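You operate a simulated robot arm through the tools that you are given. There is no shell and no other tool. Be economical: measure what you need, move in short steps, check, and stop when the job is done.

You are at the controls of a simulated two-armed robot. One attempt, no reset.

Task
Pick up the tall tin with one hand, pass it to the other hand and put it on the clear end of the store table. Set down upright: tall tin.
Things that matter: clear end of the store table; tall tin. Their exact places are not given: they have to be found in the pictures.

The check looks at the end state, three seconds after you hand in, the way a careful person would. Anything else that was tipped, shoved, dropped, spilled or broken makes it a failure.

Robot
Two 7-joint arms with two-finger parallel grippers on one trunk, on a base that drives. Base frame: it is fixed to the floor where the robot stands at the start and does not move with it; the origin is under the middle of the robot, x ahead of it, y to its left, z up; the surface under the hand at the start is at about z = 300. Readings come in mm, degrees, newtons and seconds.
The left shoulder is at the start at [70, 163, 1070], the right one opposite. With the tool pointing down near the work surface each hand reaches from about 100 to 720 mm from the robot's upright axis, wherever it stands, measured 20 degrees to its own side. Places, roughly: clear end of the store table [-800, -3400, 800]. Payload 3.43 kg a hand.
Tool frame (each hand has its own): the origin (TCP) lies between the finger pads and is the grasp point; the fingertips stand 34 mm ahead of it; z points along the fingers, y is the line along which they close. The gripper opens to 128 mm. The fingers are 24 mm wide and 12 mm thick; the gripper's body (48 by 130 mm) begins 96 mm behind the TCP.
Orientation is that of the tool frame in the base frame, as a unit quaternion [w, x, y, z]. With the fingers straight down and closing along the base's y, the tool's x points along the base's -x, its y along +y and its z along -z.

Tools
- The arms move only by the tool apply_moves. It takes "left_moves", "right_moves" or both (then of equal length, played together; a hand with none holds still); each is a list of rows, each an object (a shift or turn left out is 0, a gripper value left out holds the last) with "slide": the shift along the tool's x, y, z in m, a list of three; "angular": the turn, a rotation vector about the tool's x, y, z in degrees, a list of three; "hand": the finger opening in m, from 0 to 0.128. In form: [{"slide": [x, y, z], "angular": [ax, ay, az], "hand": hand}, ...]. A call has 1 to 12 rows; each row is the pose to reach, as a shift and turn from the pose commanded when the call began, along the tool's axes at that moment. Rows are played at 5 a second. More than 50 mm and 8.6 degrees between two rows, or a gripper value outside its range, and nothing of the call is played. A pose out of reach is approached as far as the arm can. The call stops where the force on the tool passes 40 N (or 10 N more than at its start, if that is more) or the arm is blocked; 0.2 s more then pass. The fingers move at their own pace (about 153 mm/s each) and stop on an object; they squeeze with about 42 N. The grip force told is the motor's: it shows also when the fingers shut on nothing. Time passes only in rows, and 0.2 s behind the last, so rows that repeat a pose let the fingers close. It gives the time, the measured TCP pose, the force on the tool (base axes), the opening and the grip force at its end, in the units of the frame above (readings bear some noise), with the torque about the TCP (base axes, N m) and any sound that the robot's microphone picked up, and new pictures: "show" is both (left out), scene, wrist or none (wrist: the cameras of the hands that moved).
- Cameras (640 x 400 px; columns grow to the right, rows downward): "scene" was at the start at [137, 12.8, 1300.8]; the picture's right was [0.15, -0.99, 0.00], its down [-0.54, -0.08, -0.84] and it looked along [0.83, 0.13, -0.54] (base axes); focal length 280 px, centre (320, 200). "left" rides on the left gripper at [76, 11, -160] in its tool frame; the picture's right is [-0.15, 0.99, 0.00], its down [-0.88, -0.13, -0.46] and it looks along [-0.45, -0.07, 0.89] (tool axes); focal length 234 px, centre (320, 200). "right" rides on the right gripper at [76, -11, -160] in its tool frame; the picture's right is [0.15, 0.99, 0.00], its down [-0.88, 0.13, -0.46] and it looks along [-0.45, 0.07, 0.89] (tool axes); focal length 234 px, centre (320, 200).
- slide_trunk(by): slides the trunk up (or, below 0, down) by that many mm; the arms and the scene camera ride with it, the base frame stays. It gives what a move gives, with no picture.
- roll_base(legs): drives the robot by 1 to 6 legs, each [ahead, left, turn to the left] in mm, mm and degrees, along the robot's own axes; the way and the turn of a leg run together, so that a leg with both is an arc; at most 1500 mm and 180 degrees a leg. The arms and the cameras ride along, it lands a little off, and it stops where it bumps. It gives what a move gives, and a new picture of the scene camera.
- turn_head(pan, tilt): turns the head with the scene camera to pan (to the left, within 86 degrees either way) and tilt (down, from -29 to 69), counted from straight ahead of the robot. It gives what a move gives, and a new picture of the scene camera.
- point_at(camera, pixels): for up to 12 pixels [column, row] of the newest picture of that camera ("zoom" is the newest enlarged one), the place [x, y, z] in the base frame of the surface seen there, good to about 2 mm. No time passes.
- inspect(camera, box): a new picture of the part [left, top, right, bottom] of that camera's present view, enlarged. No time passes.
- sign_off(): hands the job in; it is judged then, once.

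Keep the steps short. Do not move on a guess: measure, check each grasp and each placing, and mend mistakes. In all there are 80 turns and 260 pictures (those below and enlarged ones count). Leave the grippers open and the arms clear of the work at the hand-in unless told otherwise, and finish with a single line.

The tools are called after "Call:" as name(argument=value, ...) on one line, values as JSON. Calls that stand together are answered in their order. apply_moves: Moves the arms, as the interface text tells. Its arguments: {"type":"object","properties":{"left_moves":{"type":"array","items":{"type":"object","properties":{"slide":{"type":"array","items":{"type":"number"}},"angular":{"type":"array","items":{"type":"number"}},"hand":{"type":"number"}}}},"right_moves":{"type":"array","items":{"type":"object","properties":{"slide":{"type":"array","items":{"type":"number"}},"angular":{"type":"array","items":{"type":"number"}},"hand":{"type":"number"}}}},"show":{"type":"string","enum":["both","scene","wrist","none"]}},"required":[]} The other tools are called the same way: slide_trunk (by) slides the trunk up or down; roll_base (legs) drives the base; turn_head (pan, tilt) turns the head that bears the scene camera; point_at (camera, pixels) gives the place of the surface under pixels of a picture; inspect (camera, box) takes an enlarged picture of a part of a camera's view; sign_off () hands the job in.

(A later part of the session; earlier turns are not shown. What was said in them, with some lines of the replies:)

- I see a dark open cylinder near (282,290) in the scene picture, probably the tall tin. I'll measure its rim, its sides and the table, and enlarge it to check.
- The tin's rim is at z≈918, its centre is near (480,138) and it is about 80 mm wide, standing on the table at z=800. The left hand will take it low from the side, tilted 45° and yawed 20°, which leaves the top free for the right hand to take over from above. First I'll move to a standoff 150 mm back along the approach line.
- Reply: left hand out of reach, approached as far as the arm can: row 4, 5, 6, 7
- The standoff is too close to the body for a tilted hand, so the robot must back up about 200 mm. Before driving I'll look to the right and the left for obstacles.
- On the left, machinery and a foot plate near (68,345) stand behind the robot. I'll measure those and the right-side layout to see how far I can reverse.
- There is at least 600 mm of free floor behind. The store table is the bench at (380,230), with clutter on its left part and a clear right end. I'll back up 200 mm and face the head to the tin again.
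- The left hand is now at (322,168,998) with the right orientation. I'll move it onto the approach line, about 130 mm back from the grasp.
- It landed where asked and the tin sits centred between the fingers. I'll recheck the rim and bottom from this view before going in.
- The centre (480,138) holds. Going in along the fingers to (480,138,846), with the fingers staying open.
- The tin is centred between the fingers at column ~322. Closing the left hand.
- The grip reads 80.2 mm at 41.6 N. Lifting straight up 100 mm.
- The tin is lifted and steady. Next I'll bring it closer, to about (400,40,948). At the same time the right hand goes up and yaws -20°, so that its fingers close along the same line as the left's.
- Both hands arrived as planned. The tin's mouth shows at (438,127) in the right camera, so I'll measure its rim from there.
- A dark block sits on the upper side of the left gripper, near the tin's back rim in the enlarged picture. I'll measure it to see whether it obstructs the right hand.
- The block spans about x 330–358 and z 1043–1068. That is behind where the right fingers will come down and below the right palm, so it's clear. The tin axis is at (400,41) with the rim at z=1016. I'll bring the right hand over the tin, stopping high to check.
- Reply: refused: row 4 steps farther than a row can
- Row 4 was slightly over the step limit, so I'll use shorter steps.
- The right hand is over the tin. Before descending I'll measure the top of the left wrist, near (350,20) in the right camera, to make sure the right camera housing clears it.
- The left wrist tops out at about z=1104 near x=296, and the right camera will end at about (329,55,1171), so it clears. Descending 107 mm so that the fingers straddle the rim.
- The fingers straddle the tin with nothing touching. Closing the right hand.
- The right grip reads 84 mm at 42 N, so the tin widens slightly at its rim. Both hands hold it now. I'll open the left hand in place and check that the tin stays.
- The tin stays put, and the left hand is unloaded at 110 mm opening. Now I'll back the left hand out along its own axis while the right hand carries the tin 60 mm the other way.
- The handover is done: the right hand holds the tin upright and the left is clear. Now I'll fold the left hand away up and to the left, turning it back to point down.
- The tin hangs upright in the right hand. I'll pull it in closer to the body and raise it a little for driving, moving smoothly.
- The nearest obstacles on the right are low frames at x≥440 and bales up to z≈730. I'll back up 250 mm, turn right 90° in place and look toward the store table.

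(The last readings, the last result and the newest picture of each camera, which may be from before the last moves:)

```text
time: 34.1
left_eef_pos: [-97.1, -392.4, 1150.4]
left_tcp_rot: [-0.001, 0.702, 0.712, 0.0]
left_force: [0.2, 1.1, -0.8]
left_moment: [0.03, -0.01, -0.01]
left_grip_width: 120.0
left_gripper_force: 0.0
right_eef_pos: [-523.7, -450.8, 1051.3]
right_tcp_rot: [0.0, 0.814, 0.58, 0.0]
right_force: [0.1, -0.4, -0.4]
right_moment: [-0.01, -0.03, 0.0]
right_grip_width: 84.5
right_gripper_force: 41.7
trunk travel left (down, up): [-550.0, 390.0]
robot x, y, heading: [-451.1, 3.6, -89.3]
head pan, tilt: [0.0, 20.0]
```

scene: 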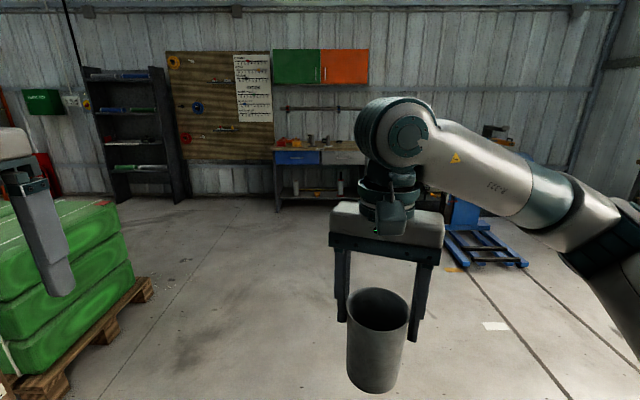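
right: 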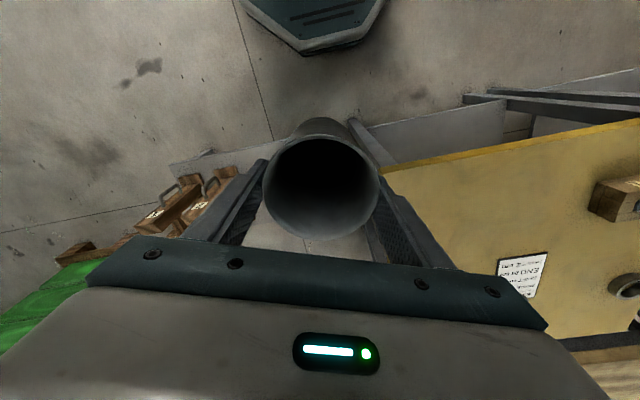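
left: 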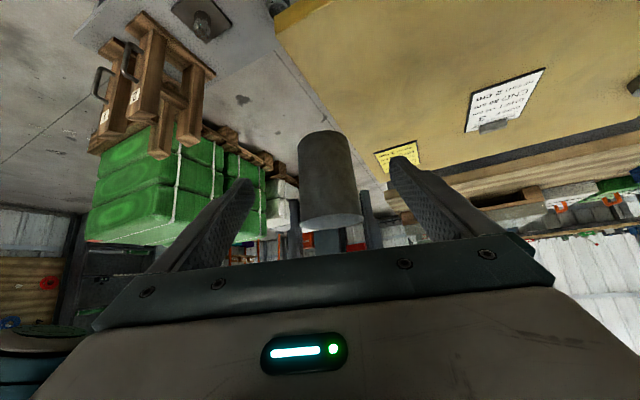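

The path ahead is open floor. I'll enlarge and measure the store table.

Call:
inspect(camera="scene", box=[260, 110, 380, 210])

Call:
point_at(camera="scene", pixels=[[280, 149], [355, 147], [340, 146], [300, 146], [345, 142], [285, 210], [160, 200], [460, 265], [148, 285], [320, 65], [345, 50]])

```text
4.00 times, centred on (320, 160) of scene
```

zoom: 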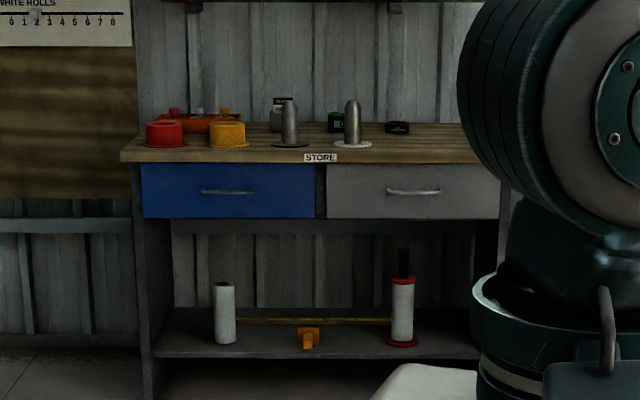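

```text
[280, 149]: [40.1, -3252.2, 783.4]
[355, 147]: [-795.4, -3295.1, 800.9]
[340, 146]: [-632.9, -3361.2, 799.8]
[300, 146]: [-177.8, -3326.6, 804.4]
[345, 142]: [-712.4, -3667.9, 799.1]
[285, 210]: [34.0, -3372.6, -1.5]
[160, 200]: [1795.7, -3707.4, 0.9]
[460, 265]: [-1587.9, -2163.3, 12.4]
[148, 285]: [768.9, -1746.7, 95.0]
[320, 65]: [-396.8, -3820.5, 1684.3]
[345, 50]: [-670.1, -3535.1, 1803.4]
```

The table top is at z=800 with its front edge near y≈-3255, and its clear end is near x=-800. I'll drive to about (-700,-2650) in two legs, then look again.

Call:
roll_base(legs=[[1350, -125, 0], [1300, -125, -0.7]])

Call:
turn_head(pan=0, tilt=33)

```text
time: 47.1
left_eef_pos: [-385.7, -3047.5, 1151.7]
left_tcp_rot: [-0.001, 0.711, 0.703, 0.001]
left_force: [0.8, -0.2, 0.2]
left_moment: [0.01, 0.01, -0.03]
left_grip_width: 119.9
left_gripper_force: 0.1
right_eef_pos: [-812.9, -3093.2, 1049.2]
right_tcp_rot: [0.0, 0.823, 0.568, 0.0]
right_force: [0.2, -0.2, -1.6]
right_moment: [-0.01, 0.0, -0.04]
right_grip_width: 84.4
right_gripper_force: 41.6
trunk travel left (down, up): [-550.0, 390.0]
robot x, y, heading: [-729.3, -2642.8, -90.8]
head pan, tilt: [0.0, 20.0]
```

scene: 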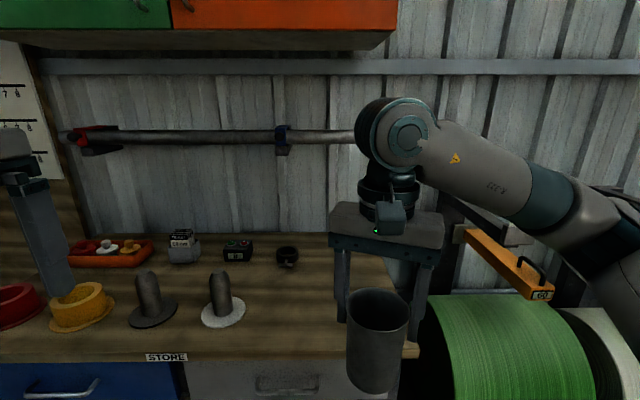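

```text
time: 47.8
left_eef_pos: [-384.8, -3048.5, 1151.9]
left_tcp_rot: [-0.001, 0.711, 0.703, 0.0]
left_force: [1.2, -0.5, -0.6]
left_moment: [0.03, 0.0, 0.0]
left_grip_width: 120.3
left_gripper_force: 0.0
right_eef_pos: [-813.2, -3093.6, 1049.7]
right_tcp_rot: [0.0, 0.823, 0.568, 0.0]
right_force: [0.4, -0.1, 0.3]
right_moment: [-0.02, -0.01, -0.02]
right_grip_width: 84.4
right_gripper_force: 41.5
trunk travel left (down, up): [-550.0, 390.0]
robot x, y, heading: [-729.8, -2641.9, -90.6]
head pan, tilt: [0.0, 33.0]
```

scene: 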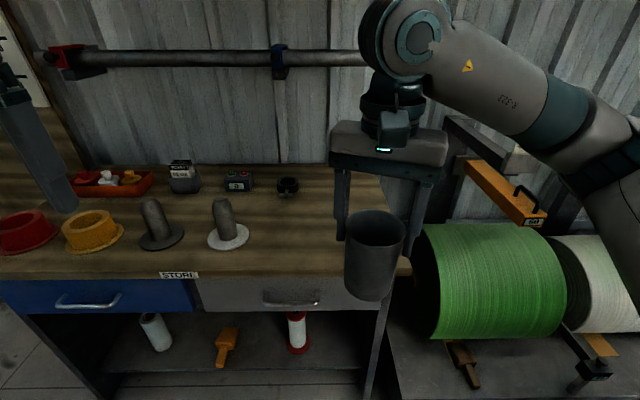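

The clear stretch lies between the white-flanged peg (228,235) and the right-hand corner (~408,272). I'll measure it.

Call:
point_at(camera="scene", pixels=[[408, 270], [320, 272], [330, 180], [246, 240], [287, 192], [300, 190], [320, 230], [280, 240], [410, 310], [380, 235], [222, 205], [500, 165]])

Call:
inspect(camera="right", box=[0, 0, 640, 400])

```text
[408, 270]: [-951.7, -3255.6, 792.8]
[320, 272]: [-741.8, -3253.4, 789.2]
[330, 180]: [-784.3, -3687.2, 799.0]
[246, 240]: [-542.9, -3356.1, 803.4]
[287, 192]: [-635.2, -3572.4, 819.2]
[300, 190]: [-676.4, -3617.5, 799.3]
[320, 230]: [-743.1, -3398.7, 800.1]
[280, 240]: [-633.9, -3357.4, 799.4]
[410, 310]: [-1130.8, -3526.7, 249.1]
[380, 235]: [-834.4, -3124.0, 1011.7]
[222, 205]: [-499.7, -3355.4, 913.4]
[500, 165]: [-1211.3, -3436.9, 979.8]
```

```text
1.00 times, centred on (320, 200) of right (not enlarged: the box is as wide or as high as the picture)
```

zoom: 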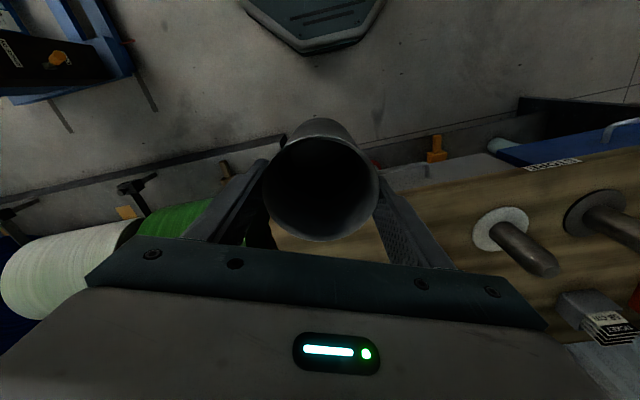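

The table end spans x≈-950..-650 and y≈-3255..-3690, and it's empty around (-800,-3400). I'll drive 160 mm closer; the tin's bottom at z≈937 clears everything.

Call:
roll_base(legs=[[160, 0, 0]])

```text
time: 49.3
left_eef_pos: [-386.3, -3210.4, 1151.2]
left_tcp_rot: [-0.001, 0.711, 0.703, 0.001]
left_force: [-0.3, -0.2, -1.0]
left_moment: [0.05, -0.01, 0.01]
left_grip_width: 120.0
left_gripper_force: 0.1
right_eef_pos: [-814.7, -3256.6, 1049.3]
right_tcp_rot: [-0.001, 0.823, 0.568, 0.0]
right_force: [-0.9, -0.2, -0.5]
right_moment: [0.05, 0.03, 0.03]
right_grip_width: 84.6
right_gripper_force: 42.0
trunk travel left (down, up): [-550.0, 390.0]
robot x, y, heading: [-728.3, -2805.2, -90.7]
head pan, tilt: [0.0, 33.0]
```

scene: 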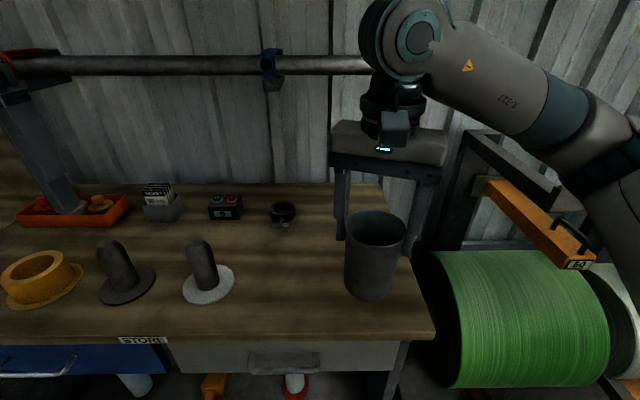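

I'm at (-815,-3257) with open table below. I'll shift the right hand to above (-800,-3410) at the same height.

Call:
apply_moves(right_moves=[{"slide": [-0.02, 0.01, 0]}, {"slide": [-0.05, 0.025, 0]}, {"slide": [-0.08, 0.04, 0]}, {"slide": [-0.11, 0.055, 0]}, {"slide": [-0.138, 0.068, 0]}, {"slide": [-0.138, 0.068, 0]}], show="both")

```text
time: 50.7
left_eef_pos: [-387.6, -3209.0, 1150.9]
left_tcp_rot: [-0.001, 0.712, 0.703, 0.0]
left_force: [0.8, 0.0, 0.4]
left_moment: [-0.01, 0.0, 0.01]
left_grip_width: 120.0
left_gripper_force: 0.0
right_eef_pos: [-799.0, -3411.1, 1052.0]
right_tcp_rot: [-0.001, 0.823, 0.568, 0.0]
right_force: [-0.3, 0.3, -0.8]
right_moment: [-0.03, 0.0, -0.02]
right_grip_width: 84.4
right_gripper_force: 42.1
trunk travel left (down, up): [-550.0, 390.0]
robot x, y, heading: [-729.2, -2806.6, -90.6]
head pan, tilt: [0.0, 33.0]
```

scene: 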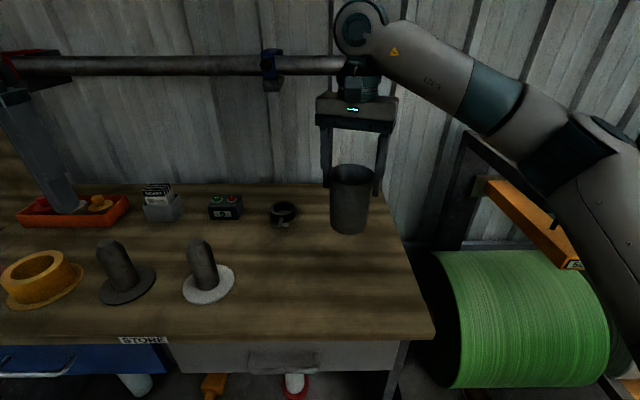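
right: 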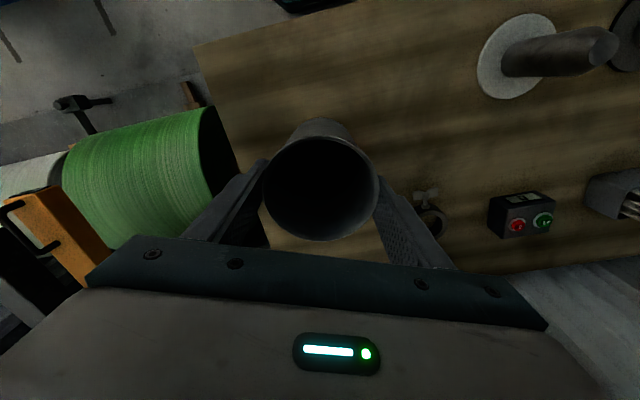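

The tin is over clear table. Before lowering I'll check the gap between the right elbow and the orange bar, and measure the tin's bottom.

Call:
point_at(camera="scene", pixels=[[510, 160], [560, 225], [600, 265], [590, 160], [575, 262], [545, 225], [490, 185], [480, 130], [350, 232], [335, 225], [366, 222], [350, 195]])

Call:
inspect(camera="scene", box=[280, 80, 440, 240])

```text
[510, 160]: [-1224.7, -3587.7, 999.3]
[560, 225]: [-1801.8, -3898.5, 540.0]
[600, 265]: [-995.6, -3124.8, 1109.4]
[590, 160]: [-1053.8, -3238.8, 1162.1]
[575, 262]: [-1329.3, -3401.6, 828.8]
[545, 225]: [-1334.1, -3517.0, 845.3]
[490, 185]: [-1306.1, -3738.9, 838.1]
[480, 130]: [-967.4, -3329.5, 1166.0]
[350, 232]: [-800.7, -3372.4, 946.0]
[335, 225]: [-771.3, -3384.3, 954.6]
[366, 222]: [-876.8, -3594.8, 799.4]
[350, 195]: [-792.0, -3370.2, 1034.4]
```

```text
2.50 times, centred on (360, 160) of scene
```

zoom: 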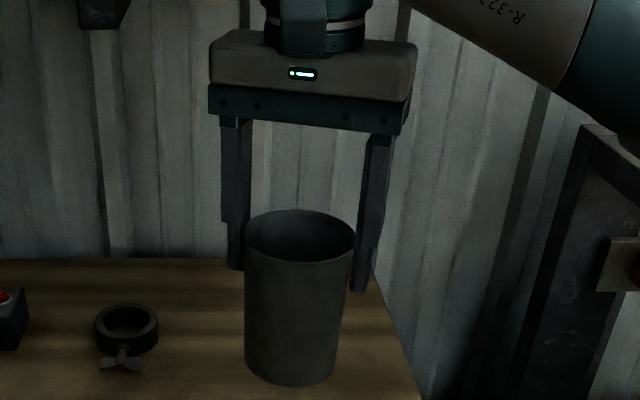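

The elbow (x≈-1055, z>1100) is well clear of the bar at x<-1224. The tin's bottom is at about z=938, so I'll lower 122 mm, stopping short of the table.

Call:
apply_moves(right_moves=[{"slide": [0, 0, 0.03]}, {"slide": [0, 0, 0.06]}, {"slide": [0, 0, 0.09]}, {"slide": [0, 0, 0.11]}, {"slide": [0, 0, 0.122]}, {"slide": [0, 0, 0.122]}], show="scene")

Call:
inspect(camera="scene", box=[280, 120, 440, 280])

Call:
point_at(camera="zoom", pixels=[[290, 362], [290, 372], [290, 380], [290, 340], [290, 390], [290, 270]])

```text
time: 52.1
left_eef_pos: [-386.8, -3211.2, 1151.9]
left_tcp_rot: [-0.001, 0.711, 0.703, 0.001]
left_force: [0.7, 0.4, 0.4]
left_moment: [-0.02, 0.01, 0.0]
left_grip_width: 120.1
left_gripper_force: 0.1
right_eef_pos: [-798.7, -3407.8, 929.1]
right_tcp_rot: [0.0, 0.823, 0.568, 0.0]
right_force: [0.0, -0.7, -1.3]
right_moment: [0.03, -0.01, -0.02]
right_grip_width: 84.6
right_gripper_force: 42.0
trunk travel left (down, up): [-550.0, 390.0]
robot x, y, heading: [-730.5, -2806.0, -90.5]
head pan, tilt: [0.0, 33.0]
```

scene: 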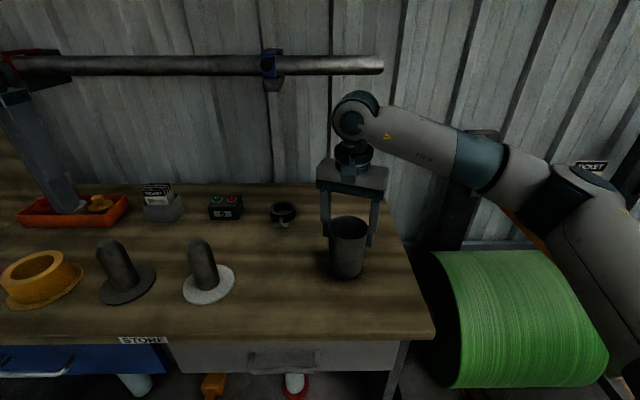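

```text
2.50 times, centred on (360, 200) of scene
```

zoom: 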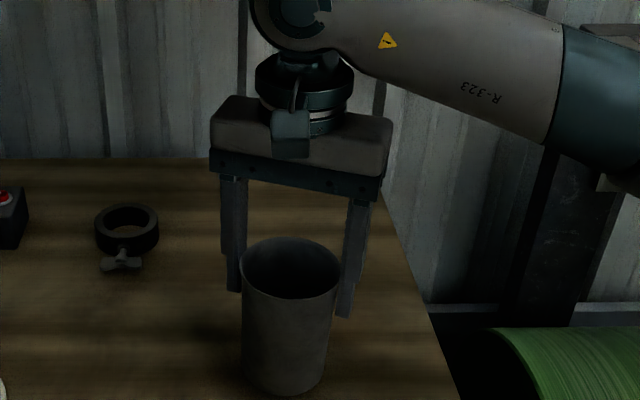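

```text
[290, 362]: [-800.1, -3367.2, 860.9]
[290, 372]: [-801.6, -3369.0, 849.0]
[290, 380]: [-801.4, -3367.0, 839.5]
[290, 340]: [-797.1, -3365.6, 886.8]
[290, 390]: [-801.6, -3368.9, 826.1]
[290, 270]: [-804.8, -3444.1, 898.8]
```

The tin is vertical (its front face stays at y≈-3367) and its bottom is about 15–20 mm above the table. I'll lower slowly, watching the force.

Call:
apply_moves(right_moves=[{"slide": [0, 0, 0.005]}, {"slide": [0, 0, 0.009]}, {"slide": [0, 0, 0.012]}, {"slide": [0, 0, 0.012]}], show="none")

Call:
inspect(camera="scene", box=[300, 200, 400, 300])

```text
time: 53.1
left_eef_pos: [-386.4, -3208.7, 1149.8]
left_tcp_rot: [0.0, 0.712, 0.703, 0.001]
left_force: [0.4, -0.2, -0.8]
left_moment: [0.0, 0.02, -0.01]
left_grip_width: 120.3
left_gripper_force: 0.0
right_eef_pos: [-800.8, -3408.4, 915.3]
right_tcp_rot: [0.0, 0.823, 0.567, 0.0]
right_force: [-0.3, -0.4, -0.6]
right_moment: [-0.01, -0.02, -0.02]
right_grip_width: 84.6
right_gripper_force: 42.1
trunk travel left (down, up): [-550.0, 390.0]
robot x, y, heading: [-728.9, -2806.1, -90.9]
head pan, tilt: [0.0, 33.0]
```

```text
4.00 times, centred on (350, 250) of scene
```

zoom: 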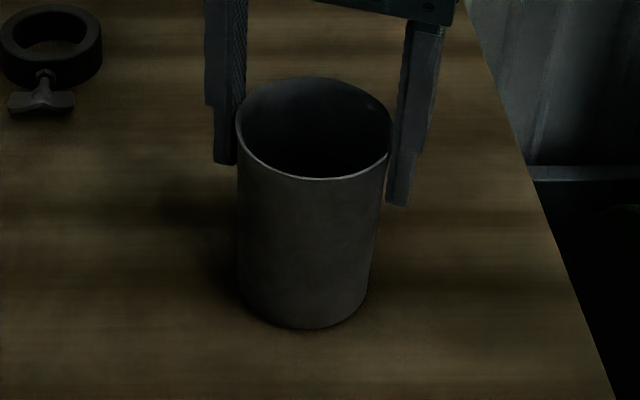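

There's still no contact force at TCP z≈915. I'll go down in 1 mm steps to touch.

Call:
apply_moves(right_moves=[{"slide": [0, 0, 0.001]}, {"slide": [0, 0, 0.002]}, {"slide": [0, 0, 0.003]}, {"slide": [0, 0, 0.003]}], show="none")

Call:
point_at(camera="zoom", pixels=[[305, 310], [305, 322], [305, 326], [305, 330], [305, 336], [305, 345]])

```text
time: 54.1
left_eef_pos: [-387.1, -3209.3, 1150.5]
left_tcp_rot: [-0.001, 0.711, 0.703, 0.0]
left_force: [0.9, -0.2, 0.0]
left_moment: [-0.01, 0.0, 0.0]
left_grip_width: 120.1
left_gripper_force: 0.0
right_eef_pos: [-801.1, -3409.5, 913.4]
right_tcp_rot: [0.0, 0.823, 0.567, 0.0]
right_force: [0.6, 0.4, -0.6]
right_moment: [-0.01, 0.02, -0.02]
right_grip_width: 84.4
right_gripper_force: 42.0
trunk travel left (down, up): [-550.0, 390.0]
robot x, y, heading: [-729.4, -2802.7, -90.7]
head pan, tilt: [0.0, 33.0]
```

```text
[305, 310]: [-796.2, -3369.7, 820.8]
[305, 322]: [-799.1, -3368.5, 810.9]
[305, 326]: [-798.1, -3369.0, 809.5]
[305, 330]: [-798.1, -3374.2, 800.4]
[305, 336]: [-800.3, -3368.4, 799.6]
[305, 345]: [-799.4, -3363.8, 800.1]
```

In the earlier picture the bottom was about 5 mm up. I'll keep going in 1 mm steps.

Call:
apply_moves(right_moves=[{"slide": [0, 0, 0.001]}, {"slide": [0, 0, 0.002]}, {"slide": [0, 0, 0.002]}], show="none")

Call:
inspect(camera="scene", box=[300, 200, 400, 300])

Call:
point_at(camera="zoom", pixels=[[305, 320], [305, 326], [305, 330], [305, 334], [305, 338], [305, 342]])

```text
time: 54.9
left_eef_pos: [-386.5, -3208.3, 1152.2]
left_tcp_rot: [0.0, 0.712, 0.703, 0.001]
left_force: [0.3, 0.4, -0.5]
left_moment: [0.0, -0.02, 0.03]
left_grip_width: 120.1
left_gripper_force: 0.1
right_eef_pos: [-800.3, -3408.5, 913.3]
right_tcp_rot: [0.002, 0.823, 0.568, -0.001]
right_force: [-0.4, -3.7, 15.6]
right_moment: [-0.11, 0.51, 0.11]
right_grip_width: 84.5
right_gripper_force: 41.9
trunk travel left (down, up): [-550.0, 390.0]
robot x, y, heading: [-730.5, -2804.5, -90.7]
head pan, tilt: [0.0, 33.0]
```

```text
4.00 times, centred on (350, 250) of scene
```

zoom: 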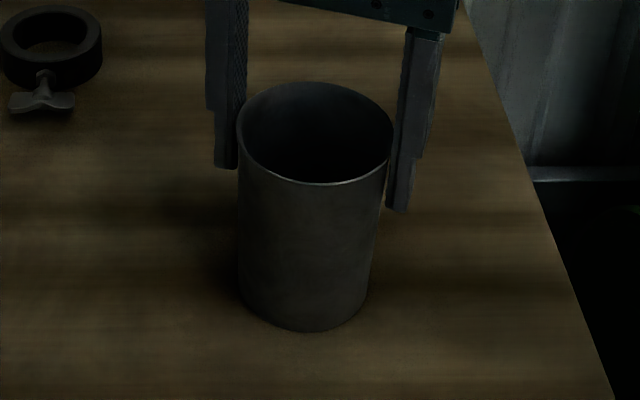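

```text
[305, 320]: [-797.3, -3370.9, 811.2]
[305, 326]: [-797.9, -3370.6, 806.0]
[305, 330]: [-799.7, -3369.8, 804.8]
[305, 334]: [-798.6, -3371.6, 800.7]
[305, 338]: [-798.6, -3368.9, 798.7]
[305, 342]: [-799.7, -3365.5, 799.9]
```

The tin touches down: 15.6 N upward, with its bottom at z≈800. I'll relax 1 mm and open the right hand.

Call:
apply_moves(right_moves=[{"slide": [0, 0, -0.001]}, {"slide": [0, 0, -0.001], "hand": 0.09}, {"slide": [0, 0, -0.001], "hand": 0.105}, {"slide": [0, 0, -0.001], "hand": 0.118}, {"slide": [0, 0, -0.001], "hand": 0.118}], show="both")

```text
time: 56.1
left_eef_pos: [-388.1, -3208.5, 1150.1]
left_tcp_rot: [0.0, 0.711, 0.703, 0.0]
left_force: [-0.1, 0.4, 0.5]
left_moment: [0.0, 0.0, -0.01]
left_grip_width: 120.1
left_gripper_force: 0.2
right_eef_pos: [-800.8, -3408.9, 912.9]
right_tcp_rot: [0.001, 0.823, 0.568, 0.0]
right_force: [0.7, 0.2, -0.5]
right_moment: [0.01, 0.02, 0.01]
right_grip_width: 117.7
right_gripper_force: 0.0
trunk travel left (down, up): [-550.0, 390.0]
robot x, y, heading: [-730.9, -2804.7, -90.5]
head pan, tilt: [0.0, 33.0]
```

scene: 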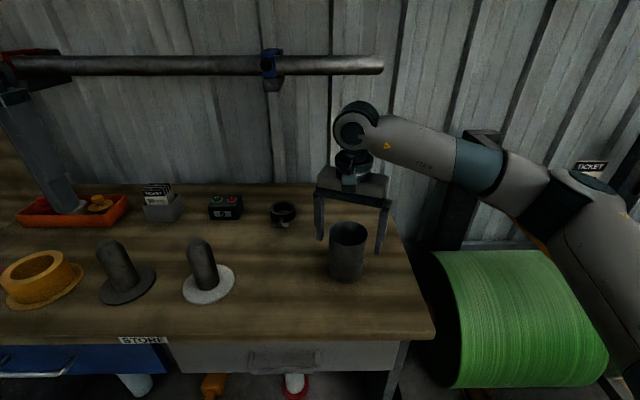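
right: 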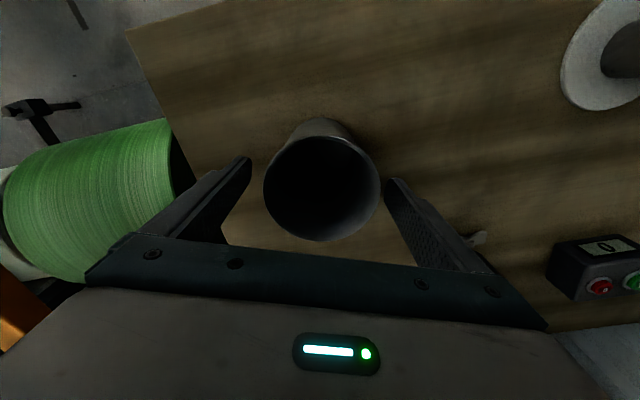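

The tin stands free between the open fingers. I'll raise the right hand straight up, then draw it back toward the robot.

Call:
apply_moves(right_moves=[{"slide": [0, 0, -0.03]}, {"slide": [0, 0, -0.07]}, {"slide": [0, 0, -0.11]}, {"slide": [0, 0, -0.15]}, {"slide": [0, 0, -0.19]}, {"slide": [0.04, -0.02, -0.21]}, {"slide": [0.08, -0.04, -0.21]}, {"slide": [0.12, -0.055, -0.21]}, {"slide": [0.15, -0.07, -0.21]}, {"slide": [0.15, -0.07, -0.21]}], show="scene")

Call:
inspect(camera="scene", box=[260, 180, 420, 340])

```text
time: 58.3
left_eef_pos: [-386.7, -3210.6, 1150.5]
left_tcp_rot: [-0.002, 0.712, 0.703, 0.001]
left_force: [-0.2, 0.1, -0.3]
left_moment: [0.0, 0.04, -0.01]
left_grip_width: 120.1
left_gripper_force: 0.0
right_eef_pos: [-813.2, -3244.5, 1121.8]
right_tcp_rot: [0.0, 0.823, 0.568, 0.0]
right_force: [-0.1, -0.3, -0.2]
right_moment: [0.02, -0.01, -0.01]
right_grip_width: 118.0
right_gripper_force: 0.1
trunk travel left (down, up): [-550.0, 390.0]
robot x, y, heading: [-732.2, -2806.4, -90.6]
head pan, tilt: [0.0, 33.0]
```

scene: 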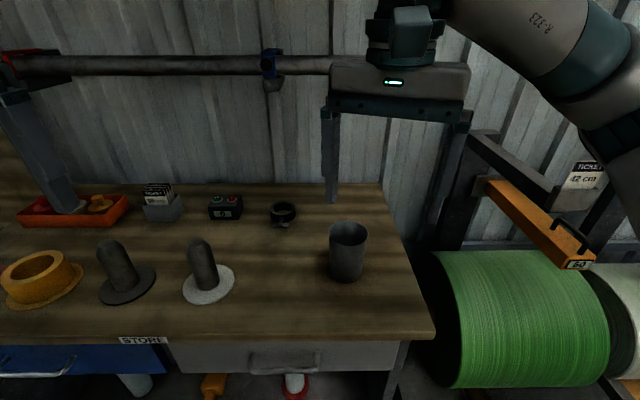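

```text
2.50 times, centred on (340, 260) of scene
```

zoom: 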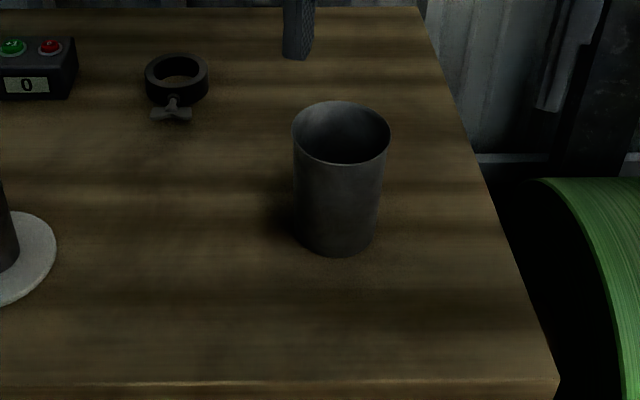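

The tin stands upright on the clear end and nothing else has moved. I'll back the robot away 250 mm so both arms are clear of the table.

Call:
roll_base(legs=[[-250, 0, 0]])

```text
time: 60.1
left_eef_pos: [-385.1, -2960.2, 1151.5]
left_tcp_rot: [-0.001, 0.713, 0.701, 0.002]
left_force: [-0.2, 0.4, -0.1]
left_moment: [-0.01, 0.01, -0.05]
left_grip_width: 120.0
left_gripper_force: 0.0
right_eef_pos: [-811.5, -2994.2, 1121.1]
right_tcp_rot: [0.0, 0.824, 0.567, 0.0]
right_force: [-0.6, 0.5, -0.4]
right_moment: [-0.01, 0.01, -0.01]
right_grip_width: 118.0
right_gripper_force: 0.0
trunk travel left (down, up): [-550.0, 390.0]
robot x, y, heading: [-726.5, -2557.9, -90.9]
head pan, tilt: [0.0, 33.0]
```

scene: 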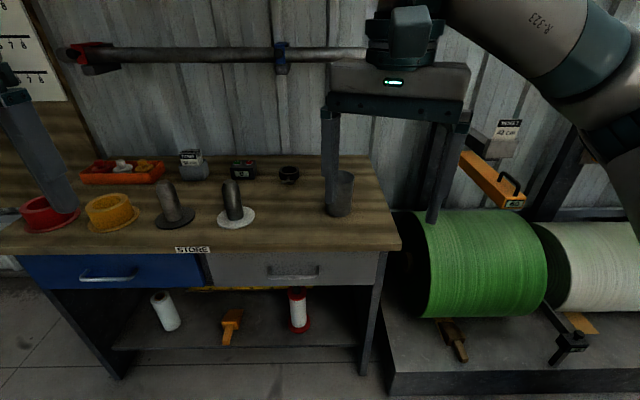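

The tin is upright on the table, both grippers are open and the arms are clear, so I'm handing in.

Call:
sign_off()

```text
The job is handed in.
```

The tall tin was picked up with the left hand, passed to the right hand, and set down upright on the clear end of the store table at about (-800, -3410, 800), with nothing else visibly disturbed.
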